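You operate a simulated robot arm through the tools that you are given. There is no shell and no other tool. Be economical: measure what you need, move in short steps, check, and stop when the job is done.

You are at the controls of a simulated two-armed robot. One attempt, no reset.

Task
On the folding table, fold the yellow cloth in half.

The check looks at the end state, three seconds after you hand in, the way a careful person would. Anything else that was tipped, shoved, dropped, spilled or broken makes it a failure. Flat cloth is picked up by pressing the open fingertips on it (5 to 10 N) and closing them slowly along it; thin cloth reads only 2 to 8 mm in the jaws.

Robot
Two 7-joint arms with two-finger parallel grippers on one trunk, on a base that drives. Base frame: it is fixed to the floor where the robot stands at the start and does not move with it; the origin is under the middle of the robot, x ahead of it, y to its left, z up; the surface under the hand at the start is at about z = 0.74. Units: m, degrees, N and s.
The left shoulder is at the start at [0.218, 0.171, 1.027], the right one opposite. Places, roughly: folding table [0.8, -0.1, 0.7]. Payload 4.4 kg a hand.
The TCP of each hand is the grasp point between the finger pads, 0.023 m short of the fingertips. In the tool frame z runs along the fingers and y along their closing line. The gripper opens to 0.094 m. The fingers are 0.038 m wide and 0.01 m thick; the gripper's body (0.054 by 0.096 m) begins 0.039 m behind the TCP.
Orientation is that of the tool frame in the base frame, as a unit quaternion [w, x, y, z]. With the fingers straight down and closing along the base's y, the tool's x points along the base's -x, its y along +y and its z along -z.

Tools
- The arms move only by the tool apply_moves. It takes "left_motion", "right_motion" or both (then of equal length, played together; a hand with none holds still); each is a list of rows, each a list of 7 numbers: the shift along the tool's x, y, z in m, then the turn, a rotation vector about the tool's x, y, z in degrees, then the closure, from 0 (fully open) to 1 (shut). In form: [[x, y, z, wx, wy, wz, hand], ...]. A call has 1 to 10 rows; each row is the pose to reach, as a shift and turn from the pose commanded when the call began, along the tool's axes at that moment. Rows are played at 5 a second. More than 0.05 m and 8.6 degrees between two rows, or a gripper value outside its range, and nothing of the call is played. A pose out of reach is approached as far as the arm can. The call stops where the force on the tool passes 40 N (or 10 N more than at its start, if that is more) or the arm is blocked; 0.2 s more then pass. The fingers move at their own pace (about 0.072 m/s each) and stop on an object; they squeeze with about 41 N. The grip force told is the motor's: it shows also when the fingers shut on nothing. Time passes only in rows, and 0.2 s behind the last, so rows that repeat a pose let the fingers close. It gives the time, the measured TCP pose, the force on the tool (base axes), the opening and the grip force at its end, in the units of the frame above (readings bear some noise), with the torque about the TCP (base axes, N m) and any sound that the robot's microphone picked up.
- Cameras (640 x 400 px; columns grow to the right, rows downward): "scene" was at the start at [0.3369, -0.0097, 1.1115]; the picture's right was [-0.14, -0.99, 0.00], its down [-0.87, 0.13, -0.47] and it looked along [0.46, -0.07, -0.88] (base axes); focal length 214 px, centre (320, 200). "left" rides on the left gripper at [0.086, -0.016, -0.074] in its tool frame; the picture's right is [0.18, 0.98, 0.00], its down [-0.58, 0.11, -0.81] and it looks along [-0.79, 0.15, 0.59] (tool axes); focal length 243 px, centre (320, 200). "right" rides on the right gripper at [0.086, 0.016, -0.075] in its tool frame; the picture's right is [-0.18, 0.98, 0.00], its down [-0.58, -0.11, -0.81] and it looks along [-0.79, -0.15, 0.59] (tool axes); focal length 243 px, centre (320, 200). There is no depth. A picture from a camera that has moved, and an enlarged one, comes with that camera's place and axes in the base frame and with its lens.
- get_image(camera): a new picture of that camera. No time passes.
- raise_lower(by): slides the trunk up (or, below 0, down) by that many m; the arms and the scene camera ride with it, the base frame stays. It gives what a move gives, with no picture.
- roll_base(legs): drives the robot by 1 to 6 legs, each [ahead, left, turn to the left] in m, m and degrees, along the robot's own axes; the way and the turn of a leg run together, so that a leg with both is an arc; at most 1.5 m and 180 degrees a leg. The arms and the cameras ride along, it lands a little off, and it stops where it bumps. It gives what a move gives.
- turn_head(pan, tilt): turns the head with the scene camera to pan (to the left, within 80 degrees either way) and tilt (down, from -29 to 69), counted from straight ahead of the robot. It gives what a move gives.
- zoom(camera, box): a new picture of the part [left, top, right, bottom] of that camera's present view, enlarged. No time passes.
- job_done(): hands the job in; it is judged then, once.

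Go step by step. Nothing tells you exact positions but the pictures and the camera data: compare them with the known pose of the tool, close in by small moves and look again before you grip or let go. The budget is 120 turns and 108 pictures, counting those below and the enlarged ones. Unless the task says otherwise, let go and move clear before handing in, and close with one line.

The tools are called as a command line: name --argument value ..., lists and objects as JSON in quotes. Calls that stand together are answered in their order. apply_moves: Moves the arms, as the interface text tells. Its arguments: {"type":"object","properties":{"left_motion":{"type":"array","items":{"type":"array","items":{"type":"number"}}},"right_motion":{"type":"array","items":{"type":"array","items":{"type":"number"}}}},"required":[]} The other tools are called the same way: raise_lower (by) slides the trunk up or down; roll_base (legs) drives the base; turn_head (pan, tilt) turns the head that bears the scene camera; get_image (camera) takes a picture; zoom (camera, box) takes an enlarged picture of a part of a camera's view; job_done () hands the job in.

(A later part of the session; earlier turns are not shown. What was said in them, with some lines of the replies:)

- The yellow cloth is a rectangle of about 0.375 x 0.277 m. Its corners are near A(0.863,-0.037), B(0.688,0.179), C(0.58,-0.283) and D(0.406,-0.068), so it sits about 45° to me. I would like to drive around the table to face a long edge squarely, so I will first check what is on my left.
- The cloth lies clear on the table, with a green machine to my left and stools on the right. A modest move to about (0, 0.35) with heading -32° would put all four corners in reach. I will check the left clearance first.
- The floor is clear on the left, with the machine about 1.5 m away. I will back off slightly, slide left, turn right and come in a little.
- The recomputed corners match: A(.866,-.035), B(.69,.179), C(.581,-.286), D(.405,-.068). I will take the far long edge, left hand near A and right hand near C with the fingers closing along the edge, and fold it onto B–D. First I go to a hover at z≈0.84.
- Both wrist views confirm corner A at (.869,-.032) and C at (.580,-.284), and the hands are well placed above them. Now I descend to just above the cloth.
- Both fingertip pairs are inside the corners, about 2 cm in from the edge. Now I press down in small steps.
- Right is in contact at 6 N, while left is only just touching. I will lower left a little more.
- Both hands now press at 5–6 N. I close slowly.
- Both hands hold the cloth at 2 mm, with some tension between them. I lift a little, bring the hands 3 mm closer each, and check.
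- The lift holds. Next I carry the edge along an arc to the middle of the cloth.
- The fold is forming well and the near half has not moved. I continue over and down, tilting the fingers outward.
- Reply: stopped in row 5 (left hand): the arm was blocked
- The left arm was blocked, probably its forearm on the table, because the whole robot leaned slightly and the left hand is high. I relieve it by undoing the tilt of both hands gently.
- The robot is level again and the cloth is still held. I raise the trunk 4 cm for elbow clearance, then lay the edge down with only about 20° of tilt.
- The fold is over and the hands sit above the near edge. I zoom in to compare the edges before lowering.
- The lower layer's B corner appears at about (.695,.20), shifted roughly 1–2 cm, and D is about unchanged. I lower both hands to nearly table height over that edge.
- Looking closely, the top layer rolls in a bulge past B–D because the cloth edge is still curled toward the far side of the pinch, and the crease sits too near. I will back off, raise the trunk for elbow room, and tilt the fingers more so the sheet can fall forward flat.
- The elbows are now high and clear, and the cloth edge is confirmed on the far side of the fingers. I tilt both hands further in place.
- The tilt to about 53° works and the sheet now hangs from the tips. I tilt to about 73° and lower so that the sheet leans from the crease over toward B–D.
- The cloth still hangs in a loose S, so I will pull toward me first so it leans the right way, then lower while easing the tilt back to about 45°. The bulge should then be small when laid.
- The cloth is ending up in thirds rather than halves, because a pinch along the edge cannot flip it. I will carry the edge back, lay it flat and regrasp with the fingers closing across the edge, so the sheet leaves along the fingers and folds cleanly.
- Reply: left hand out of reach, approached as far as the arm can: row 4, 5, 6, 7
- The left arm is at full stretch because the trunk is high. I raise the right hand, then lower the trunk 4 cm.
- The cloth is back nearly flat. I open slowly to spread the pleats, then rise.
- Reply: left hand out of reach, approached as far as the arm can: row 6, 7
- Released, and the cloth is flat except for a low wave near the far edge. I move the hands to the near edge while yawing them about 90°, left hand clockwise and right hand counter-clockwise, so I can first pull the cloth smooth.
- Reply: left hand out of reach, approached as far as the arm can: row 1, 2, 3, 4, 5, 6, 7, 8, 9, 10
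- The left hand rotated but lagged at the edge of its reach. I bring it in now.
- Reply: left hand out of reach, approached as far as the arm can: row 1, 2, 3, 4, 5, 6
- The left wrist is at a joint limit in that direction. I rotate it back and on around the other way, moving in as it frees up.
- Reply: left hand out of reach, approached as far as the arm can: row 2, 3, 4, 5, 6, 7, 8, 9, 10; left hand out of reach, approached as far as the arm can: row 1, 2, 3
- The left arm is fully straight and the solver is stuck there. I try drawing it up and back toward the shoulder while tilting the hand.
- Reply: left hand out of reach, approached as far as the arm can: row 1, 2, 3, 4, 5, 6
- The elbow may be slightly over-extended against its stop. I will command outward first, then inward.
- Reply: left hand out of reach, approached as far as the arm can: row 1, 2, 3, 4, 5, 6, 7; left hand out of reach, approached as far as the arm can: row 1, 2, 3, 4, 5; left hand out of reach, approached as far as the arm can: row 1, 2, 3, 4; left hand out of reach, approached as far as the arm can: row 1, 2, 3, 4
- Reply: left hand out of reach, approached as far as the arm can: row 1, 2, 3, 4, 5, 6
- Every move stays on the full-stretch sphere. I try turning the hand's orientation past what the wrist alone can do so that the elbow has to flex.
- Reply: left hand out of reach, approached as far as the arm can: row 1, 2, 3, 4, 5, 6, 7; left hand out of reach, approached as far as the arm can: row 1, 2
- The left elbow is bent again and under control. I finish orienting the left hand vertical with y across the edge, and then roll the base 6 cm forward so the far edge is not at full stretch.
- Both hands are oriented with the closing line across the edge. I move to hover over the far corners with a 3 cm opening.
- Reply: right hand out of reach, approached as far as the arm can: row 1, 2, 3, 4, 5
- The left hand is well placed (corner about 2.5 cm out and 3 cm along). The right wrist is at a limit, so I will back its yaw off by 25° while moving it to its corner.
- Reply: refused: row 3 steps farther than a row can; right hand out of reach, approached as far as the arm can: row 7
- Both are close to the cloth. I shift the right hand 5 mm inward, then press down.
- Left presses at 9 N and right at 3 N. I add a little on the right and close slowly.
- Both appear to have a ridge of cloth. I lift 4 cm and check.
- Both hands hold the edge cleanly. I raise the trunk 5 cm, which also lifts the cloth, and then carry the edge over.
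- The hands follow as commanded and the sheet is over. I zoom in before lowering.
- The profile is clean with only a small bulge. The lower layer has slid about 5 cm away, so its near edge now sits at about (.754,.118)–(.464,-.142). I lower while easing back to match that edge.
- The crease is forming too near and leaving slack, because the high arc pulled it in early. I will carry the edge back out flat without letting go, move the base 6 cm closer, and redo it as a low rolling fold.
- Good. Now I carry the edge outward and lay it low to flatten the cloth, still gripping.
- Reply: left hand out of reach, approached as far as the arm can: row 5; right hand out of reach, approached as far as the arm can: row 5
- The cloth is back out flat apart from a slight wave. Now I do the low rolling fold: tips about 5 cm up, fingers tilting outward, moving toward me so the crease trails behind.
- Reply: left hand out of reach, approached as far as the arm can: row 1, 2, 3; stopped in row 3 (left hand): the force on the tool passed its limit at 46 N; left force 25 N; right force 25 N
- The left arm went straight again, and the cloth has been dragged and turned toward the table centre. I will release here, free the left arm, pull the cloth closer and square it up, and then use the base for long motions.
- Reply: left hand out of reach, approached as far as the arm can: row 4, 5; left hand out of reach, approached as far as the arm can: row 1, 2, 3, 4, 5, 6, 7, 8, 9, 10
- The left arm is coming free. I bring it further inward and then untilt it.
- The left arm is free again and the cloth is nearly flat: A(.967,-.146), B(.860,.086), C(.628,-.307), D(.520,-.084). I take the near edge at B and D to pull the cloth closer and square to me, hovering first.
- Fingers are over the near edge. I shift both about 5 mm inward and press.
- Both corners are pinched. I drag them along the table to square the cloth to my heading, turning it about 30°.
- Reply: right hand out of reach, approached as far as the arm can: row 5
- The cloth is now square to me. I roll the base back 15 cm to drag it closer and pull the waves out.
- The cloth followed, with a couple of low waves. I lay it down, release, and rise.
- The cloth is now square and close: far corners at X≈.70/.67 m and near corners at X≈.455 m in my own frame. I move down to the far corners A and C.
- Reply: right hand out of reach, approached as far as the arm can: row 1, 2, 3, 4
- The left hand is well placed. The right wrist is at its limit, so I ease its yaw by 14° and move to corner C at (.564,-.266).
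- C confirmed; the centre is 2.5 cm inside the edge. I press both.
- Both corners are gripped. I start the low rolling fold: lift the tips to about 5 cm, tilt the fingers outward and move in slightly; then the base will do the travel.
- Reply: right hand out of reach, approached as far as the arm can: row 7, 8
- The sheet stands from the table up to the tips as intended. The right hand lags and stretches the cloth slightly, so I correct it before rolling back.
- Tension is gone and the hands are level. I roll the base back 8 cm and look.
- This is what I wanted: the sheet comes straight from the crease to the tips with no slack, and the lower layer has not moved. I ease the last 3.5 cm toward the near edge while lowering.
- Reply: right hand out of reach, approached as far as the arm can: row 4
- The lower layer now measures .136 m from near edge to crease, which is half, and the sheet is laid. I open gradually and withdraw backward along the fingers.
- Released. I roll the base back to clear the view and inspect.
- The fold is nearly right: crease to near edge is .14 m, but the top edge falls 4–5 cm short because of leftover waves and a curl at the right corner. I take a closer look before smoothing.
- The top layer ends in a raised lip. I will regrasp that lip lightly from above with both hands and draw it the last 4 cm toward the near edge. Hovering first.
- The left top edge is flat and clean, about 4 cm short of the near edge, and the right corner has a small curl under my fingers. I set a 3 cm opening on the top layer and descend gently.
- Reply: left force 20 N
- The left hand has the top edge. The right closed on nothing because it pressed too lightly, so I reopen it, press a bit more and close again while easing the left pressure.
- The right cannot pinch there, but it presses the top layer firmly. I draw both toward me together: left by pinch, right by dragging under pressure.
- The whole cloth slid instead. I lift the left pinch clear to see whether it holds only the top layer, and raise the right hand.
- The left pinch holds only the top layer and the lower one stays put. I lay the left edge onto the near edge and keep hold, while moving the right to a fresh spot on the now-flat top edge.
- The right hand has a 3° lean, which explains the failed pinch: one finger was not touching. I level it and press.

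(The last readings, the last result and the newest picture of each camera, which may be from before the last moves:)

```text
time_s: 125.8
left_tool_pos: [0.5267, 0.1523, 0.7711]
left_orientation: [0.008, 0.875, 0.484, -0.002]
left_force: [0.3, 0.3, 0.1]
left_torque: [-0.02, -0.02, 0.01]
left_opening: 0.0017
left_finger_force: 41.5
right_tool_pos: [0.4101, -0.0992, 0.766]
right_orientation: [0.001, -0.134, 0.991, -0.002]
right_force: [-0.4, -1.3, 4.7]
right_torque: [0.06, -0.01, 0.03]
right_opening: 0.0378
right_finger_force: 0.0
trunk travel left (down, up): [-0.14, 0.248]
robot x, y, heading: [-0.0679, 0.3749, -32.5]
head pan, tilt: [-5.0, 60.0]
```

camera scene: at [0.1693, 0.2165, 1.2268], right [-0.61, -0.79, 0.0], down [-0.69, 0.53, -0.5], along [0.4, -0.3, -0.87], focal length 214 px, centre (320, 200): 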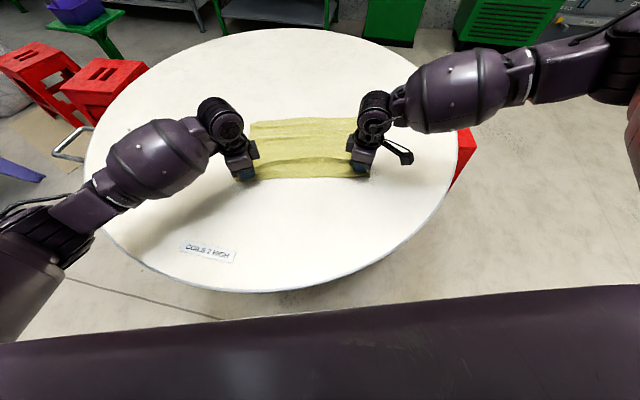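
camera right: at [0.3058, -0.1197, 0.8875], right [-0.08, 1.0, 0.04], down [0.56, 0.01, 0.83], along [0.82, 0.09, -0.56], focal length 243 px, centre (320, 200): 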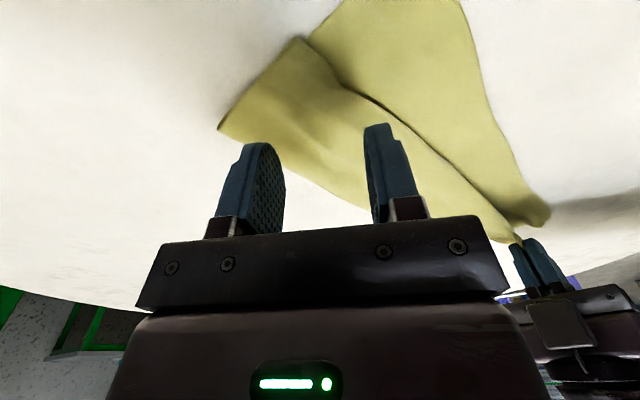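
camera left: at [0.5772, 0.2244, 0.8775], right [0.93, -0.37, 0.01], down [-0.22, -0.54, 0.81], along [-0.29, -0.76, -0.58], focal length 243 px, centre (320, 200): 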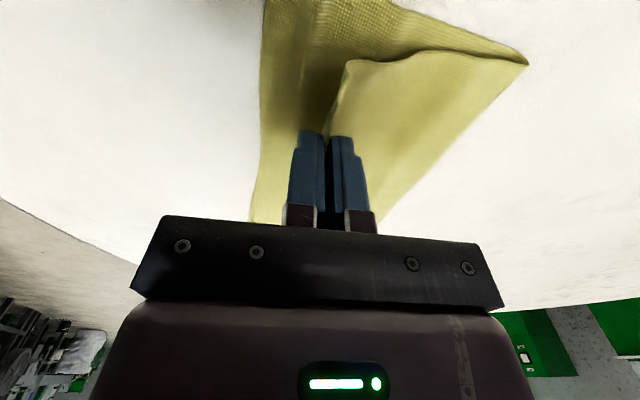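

apply_moves --right_motion '[[0, 0, 0.001, 0, 0, 0, 0.65], [0, 0, 0.001, 0, 0, 0, 0.7], [0, 0, 0.001, 0, 0, 0, 0.75], [0, 0, 0.001, 0, 0, 0, 0.8], [0, 0, 0.001, 0, 0, 0, 0.85], [0, 0, 0.001, 0, 0, 0, 0.9], [0, 0, 0.001, 0, 0, 0, 0.95], [0, 0, 0.001, 0, 0, 0, 1], [0, 0, 0.001, 0, 0, 0, 1], [0, 0, -0.006, 0, 0, 0, 1]]'

get_image --camera "right"

```text
time_s: 128.0
left_tool_pos: [0.5255, 0.1508, 0.7703]
left_orientation: [0.008, 0.876, 0.482, -0.003]
left_force: [-0.8, -1.5, 1.9]
left_torque: [0.02, 0.01, 0.0]
left_opening: 0.0023
left_finger_force: 40.7
right_tool_pos: [0.4083, -0.0977, 0.7674]
right_orientation: [-0.001, -0.134, 0.991, 0.0]
right_force: [0.3, 1.2, 0.7]
right_torque: [0.06, -0.02, -0.01]
right_opening: 0.0036
right_finger_force: 41.9
trunk travel left (down, up): [-0.14, 0.248]
robot x, y, heading: [-0.0651, 0.3752, -32.4]
head pan, tilt: [-5.0, 60.0]
```

```text
6 pictures are left
camera right: at [0.3207, -0.106, 0.8428], right [-0.08, 1.0, 0.0], down [0.59, 0.05, 0.8], along [0.8, 0.07, -0.59], focal length 243 px, centre (320, 200)
```

right: 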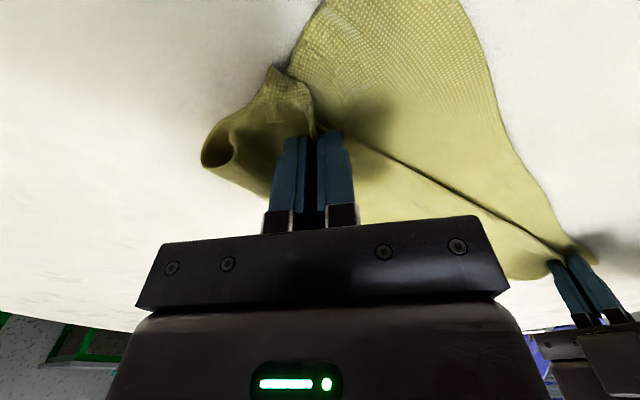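

The right now holds the top layer (3.6 mm). I lift it slightly, carry it about 6.5 cm to its near corner, and lay it.

apply_moves --right_motion '[[0.003, 0.004, -0.018, 0, 0, 0, 1], [0.0135, 0.0148, -0.028, 0, 0, 0, 1], [0.027, 0.0296, -0.028, 0, 0, 0, 1], [0.0404, 0.0443, -0.018, 0, 0, 0, 1], [0.0445, 0.0488, -0.006, 0, 0, 0, 1], [0.0445, 0.0488, 0, 0, 0, 0, 1]]'

zoom --camera "scene" --box '[216, 100, 406, 216]'

```text
time_s: 129.3
left_tool_pos: [0.5258, 0.1518, 0.7706]
left_orientation: [0.009, 0.876, 0.483, -0.002]
left_force: [-0.8, -2.5, 0.1]
left_torque: [-0.02, 0.04, 0.02]
left_opening: 0.0019
left_finger_force: 40.8
right_tool_pos: [0.3547, -0.0635, 0.7688]
right_orientation: [0.0, -0.133, 0.991, -0.001]
right_force: [1.9, 1.4, 0.6]
right_torque: [0.03, -0.03, -0.02]
right_opening: 0.0032
right_finger_force: 41.0
trunk travel left (down, up): [-0.14, 0.248]
robot x, y, heading: [-0.0674, 0.3761, -32.4]
head pan, tilt: [-5.0, 60.0]
```

```text
3.37 times, centred on (311, 158) of scene
camera zoom: at [0.1435, 0.2329, 1.2267], right [-0.61, -0.79, 0.0], down [-0.69, 0.53, -0.5], along [0.4, -0.3, -0.87], focal length 722 px, centre (350, 342)
```

zoom: 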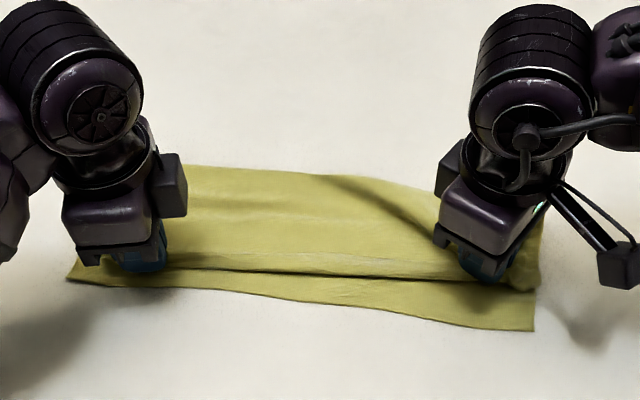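

The lower layer slid with it; the left gap is now about 2 cm and the right about 4 cm. I will use the left hand to pin the lower layer's exposed strip while the right draws the top. First I release the left and move it over the strip.

apply_moves --left_motion '[[0, 0, 0, 0, 0, 0, 0.85], [0, 0, 0, 0, 0, 0, 0.7], [0, 0, -0.03, 0, 0, 0, 0.7], [0, 0, -0.06, 0, 0, 0, 0.7], [-0.04, -0.01, -0.06, 0, 0, 0, 1], [-0.08, -0.02, -0.06, 0, 0, 0, 1], [-0.12, -0.03, -0.06, 0, 0, 0, 1], [-0.148, -0.041, -0.05, 0, 0, 0, 1], [-0.148, -0.041, -0.02, 0, 0, 0, 1], [-0.148, -0.041, 0.001, 0, 0, 0, 1]]'

zoom --camera "scene" --box '[216, 100, 406, 216]'

```text
time_s: 131.6
left_tool_pos: [0.412, 0.0486, 0.7698]
left_orientation: [0.008, 0.875, 0.483, -0.002]
left_force: [-0.2, -0.2, -0.4]
left_torque: [0.0, 0.01, 0.04]
left_opening: 0.0
left_finger_force: 41.0
right_tool_pos: [0.3541, -0.064, 0.77]
right_orientation: [0.0, -0.134, 0.991, -0.001]
right_force: [0.8, -0.7, 0.0]
right_torque: [-0.03, 0.0, 0.01]
right_opening: 0.0033
right_finger_force: 40.8
trunk travel left (down, up): [-0.14, 0.248]
robot x, y, heading: [-0.0654, 0.372, -32.4]
head pan, tilt: [-5.0, 60.0]
```

```text
3.37 times, centred on (311, 158) of scene
camera zoom: at [0.1437, 0.2329, 1.2266], right [-0.61, -0.79, 0.0], down [-0.69, 0.53, -0.5], along [0.4, -0.3, -0.87], focal length 722 px, centre (350, 342)
```

zoom: 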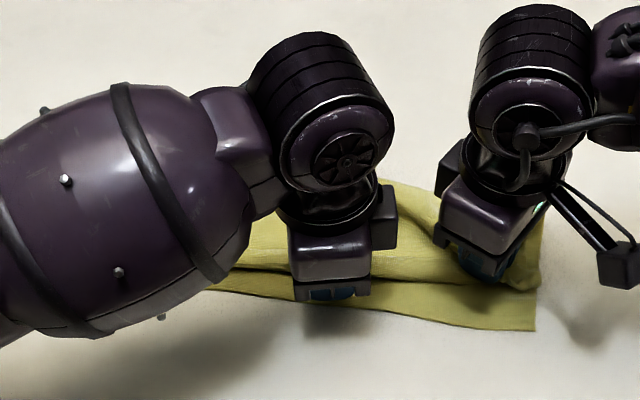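

The left fingertips sit on the exposed strip. I press there and draw the right side of the top layer near by about 4 cm.

apply_moves --left_motion '[[0, 0, 0.003, 0, 0, 0, 1], [0, 0, 0.006, 0, 0, 0, 1], [0, 0, 0.008, 0, 0, 0, 1], [0, 0, 0.008, 0, 0, 0, 1], [0, 0, 0.008, 0, 0, 0, 1], [0, 0, 0.008, 0, 0, 0, 1], [0, 0, 0.008, 0, 0, 0, 1], [0, 0, 0.008, 0, 0, 0, 1], [0, 0, 0.008, 0, 0, 0, 1]]' --right_motion '[[0, 0, 0, 0, 0, 0, 1], [0, 0, 0, 0, 0, 0, 1], [0, 0, -0.015, 0, 0, 0, 1], [0, 0, -0.03, 0, 0, 0, 1], [0.009, 0.0098, -0.035, 0, 0, 0, 1], [0.0175, 0.0192, -0.03, 0, 0, 0, 1], [0.0256, 0.028, -0.02, 0, 0, 0, 1], [0.029, 0.0318, -0.008, 0, 0, 0, 1], [0.029, 0.0318, 0, 0, 0, 0, 1]]'

zoom --camera "scene" --box '[216, 100, 406, 216]'

```text
time_s: 133.6
left_tool_pos: [0.4123, 0.0495, 0.764]
left_orientation: [0.01, 0.876, 0.482, -0.002]
left_force: [2.8, -2.1, 17.9]
left_torque: [0.17, -0.11, -0.02]
left_opening: 0.0001
left_finger_force: 41.3
right_tool_pos: [0.3179, -0.0386, 0.7714]
right_orientation: [0.001, -0.134, 0.991, -0.002]
right_force: [0.8, -0.1, 0.6]
right_torque: [-0.01, -0.03, 0.0]
right_opening: 0.0034
right_finger_force: 40.8
trunk travel left (down, up): [-0.14, 0.248]
robot x, y, heading: [-0.065, 0.375, -32.5]
head pan, tilt: [-5.0, 60.0]
```

```text
3.37 times, centred on (311, 158) of scene
camera zoom: at [0.1426, 0.2335, 1.2271], right [-0.61, -0.79, 0.0], down [-0.69, 0.53, -0.5], along [0.4, -0.3, -0.87], focal length 722 px, centre (350, 342)
```

zoom: 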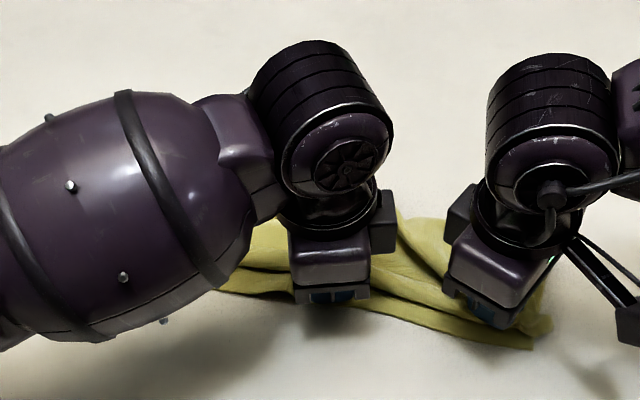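

The right corner of the top layer is now within about 1–2 cm of D. I release the right gently, lift both hands, and back the base off to look.

apply_moves --left_motion '[[0, 0, 0, 0, 0, 0, 1], [0, 0, 0, 0, 0, 0, 1], [0, 0, 0, 0, 0, 0, 1], [0, 0, 0, 0, 0, 0, 1], [0, 0, 0, 0, 0, 0, 1], [0, 0, -0.02, 0, 0, 0, 1], [0, 0, -0.06, 0, 0, 0, 1], [0, 0, -0.1, 0, 0, 0, 1]]' --right_motion '[[0, 0, 0.002, 0, 0, 0, 0.93], [0, 0, 0.002, 0, 0, 0, 0.85], [0, 0, 0.002, 0, 0, 0, 0.75], [0, 0, 0.002, 0, 0, 0, 0.65], [0, 0, -0.02, 0, 0, 0, 0.65], [0, 0, -0.05, 0, 0, 0, 0.65], [0, 0, -0.08, 0, 0, 0, 0.65], [0, 0, -0.1, 0, 0, 0, 0.65]]'

roll_base --legs '[[-0.15, 0, 0]]'

turn_head --pan -3 --tilt 50

zoom --camera "scene" --box '[190, 100, 450, 260]'

```text
time_s: 135.3
left_tool_pos: [0.4115, 0.0516, 0.8638]
left_orientation: [0.008, 0.876, 0.482, -0.001]
left_force: [-0.3, 0.6, 0.1]
left_torque: [-0.02, -0.02, 0.02]
left_opening: 0.0002
left_finger_force: 40.7
right_tool_pos: [0.3157, -0.039, 0.8709]
right_orientation: [0.0, -0.134, 0.991, -0.001]
right_force: [-0.3, -0.2, -0.2]
right_torque: [-0.02, -0.02, -0.04]
right_opening: 0.0329
right_finger_force: 0.1
trunk travel left (down, up): [-0.14, 0.248]
robot x, y, heading: [-0.0635, 0.3737, -32.4]
head pan, tilt: [-5.0, 60.0]
```

```text
time_s: 136.7
left_tool_pos: [0.285, 0.1307, 0.8629]
left_orientation: [0.009, 0.876, 0.482, -0.003]
left_force: [-0.3, 0.4, -0.1]
left_torque: [0.03, -0.02, -0.01]
left_opening: 0.0
left_finger_force: 40.5
right_tool_pos: [0.1913, 0.0414, 0.8696]
right_orientation: [0.001, -0.133, 0.991, 0.0]
right_force: [0.7, 1.1, 0.3]
right_torque: [0.0, -0.01, 0.03]
right_opening: 0.0325
right_finger_force: 0.0
trunk travel left (down, up): [-0.14, 0.248]
robot x, y, heading: [-0.1929, 0.4543, -32.5]
head pan, tilt: [-5.0, 60.0]
```

```text
time_s: 137.4
left_tool_pos: [0.2865, 0.13, 0.8635]
left_orientation: [0.008, 0.876, 0.482, -0.003]
left_force: [0.5, -0.1, 0.5]
left_torque: [-0.01, -0.02, 0.04]
left_opening: 0.0004
left_finger_force: 41.2
right_tool_pos: [0.1879, 0.0392, 0.8696]
right_orientation: [0.001, -0.133, 0.991, -0.001]
right_force: [0.5, 0.2, 0.2]
right_torque: [0.0, -0.03, -0.03]
right_opening: 0.0329
right_finger_force: 0.2
trunk travel left (down, up): [-0.14, 0.248]
robot x, y, heading: [-0.1921, 0.4522, -32.6]
head pan, tilt: [-3.0, 50.0]
```

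```text
2.46 times, centred on (320, 180) of scene
camera zoom: at [0.0278, 0.308, 1.2391], right [-0.58, -0.81, 0.0], down [-0.62, 0.44, -0.64], along [0.52, -0.37, -0.77], focal length 528 px, centre (320, 249)
```

zoom: 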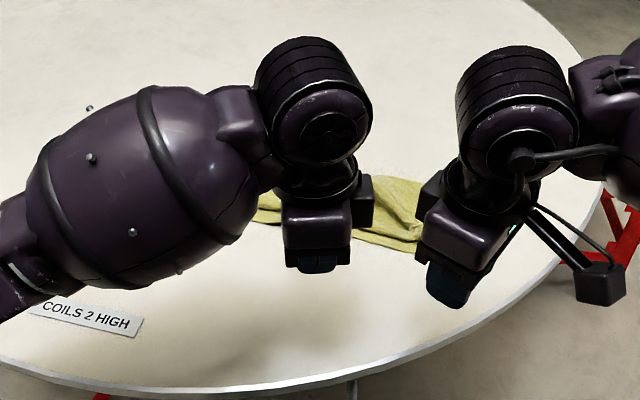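

The arms hide the cloth, so I spread both hands outward and look again.

apply_moves --left_motion '[[0.04, 0, -0.01, 0, 0, 0, 0.7], [0.08, 0, -0.02, 0, 0, 0, 0.7], [0.12, 0, -0.03, 0, 0, 0, 0.7], [0.16, 0, -0.03, 0, 0, 0, 0.7], [0.19, 0, -0.03, 0, 0, 0, 0.7]]' --right_motion '[[0.022, -0.02, -0.005, 0, 0, 0, 0.65], [0.044, -0.04, -0.01, 0, 0, 0, 0.65], [0.066, -0.06, -0.015, 0, 0, 0, 0.65], [0.089, -0.081, -0.02, 0, 0, 0, 0.65], [0.1, -0.092, -0.02, 0, 0, 0, 0.65]]'

zoom --camera "scene" --box '[210, 110, 430, 246]'

```text
time_s: 138.6
left_tool_pos: [0.3878, 0.2943, 0.8902]
left_orientation: [0.008, 0.876, 0.482, -0.002]
left_force: [0.3, -0.2, 0.0]
left_torque: [0.02, 0.02, -0.02]
left_opening: 0.0283
left_finger_force: 0.1
right_tool_pos: [0.1177, -0.0761, 0.8908]
right_orientation: [0.001, -0.133, 0.991, -0.001]
right_force: [0.1, 0.1, 0.2]
right_torque: [0.01, -0.04, 0.01]
right_opening: 0.0327
right_finger_force: 0.2
trunk travel left (down, up): [-0.14, 0.248]
robot x, y, heading: [-0.1912, 0.4583, -32.4]
head pan, tilt: [-3.0, 50.0]
```

```text
2.91 times, centred on (320, 178) of scene
camera zoom: at [0.0277, 0.3084, 1.2393], right [-0.58, -0.81, 0.0], down [-0.62, 0.44, -0.64], along [0.52, -0.37, -0.77], focal length 624 px, centre (320, 264)
```

zoom: 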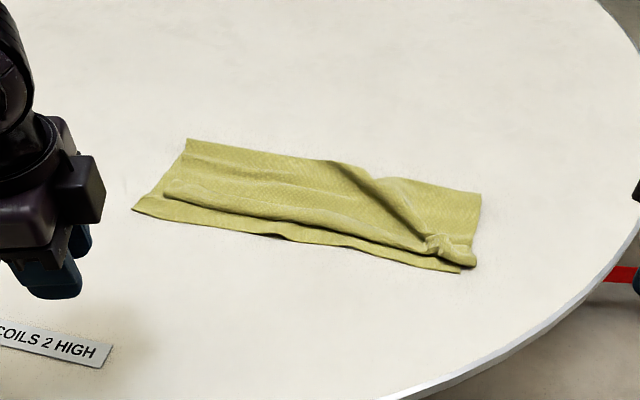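

The yellow cloth is folded in half on the folding table, with the top edge about 1–2 cm short of the bottom edge, a diagonal wrinkle and a small curl at the right corner; both hands are empty and clear of it, and nothing else on the table appears to have been touched.

job_done

```text
The job is handed in.
```

The yellow cloth is folded in half on the folding table, but not perfectly. The top edge sits about 1–2 cm short of the bottom edge, and there is a diagonal wrinkle and a small curl at the right corner. Both hands are empty and clear, and in the last pictures I saw nothing else moved or tipped.
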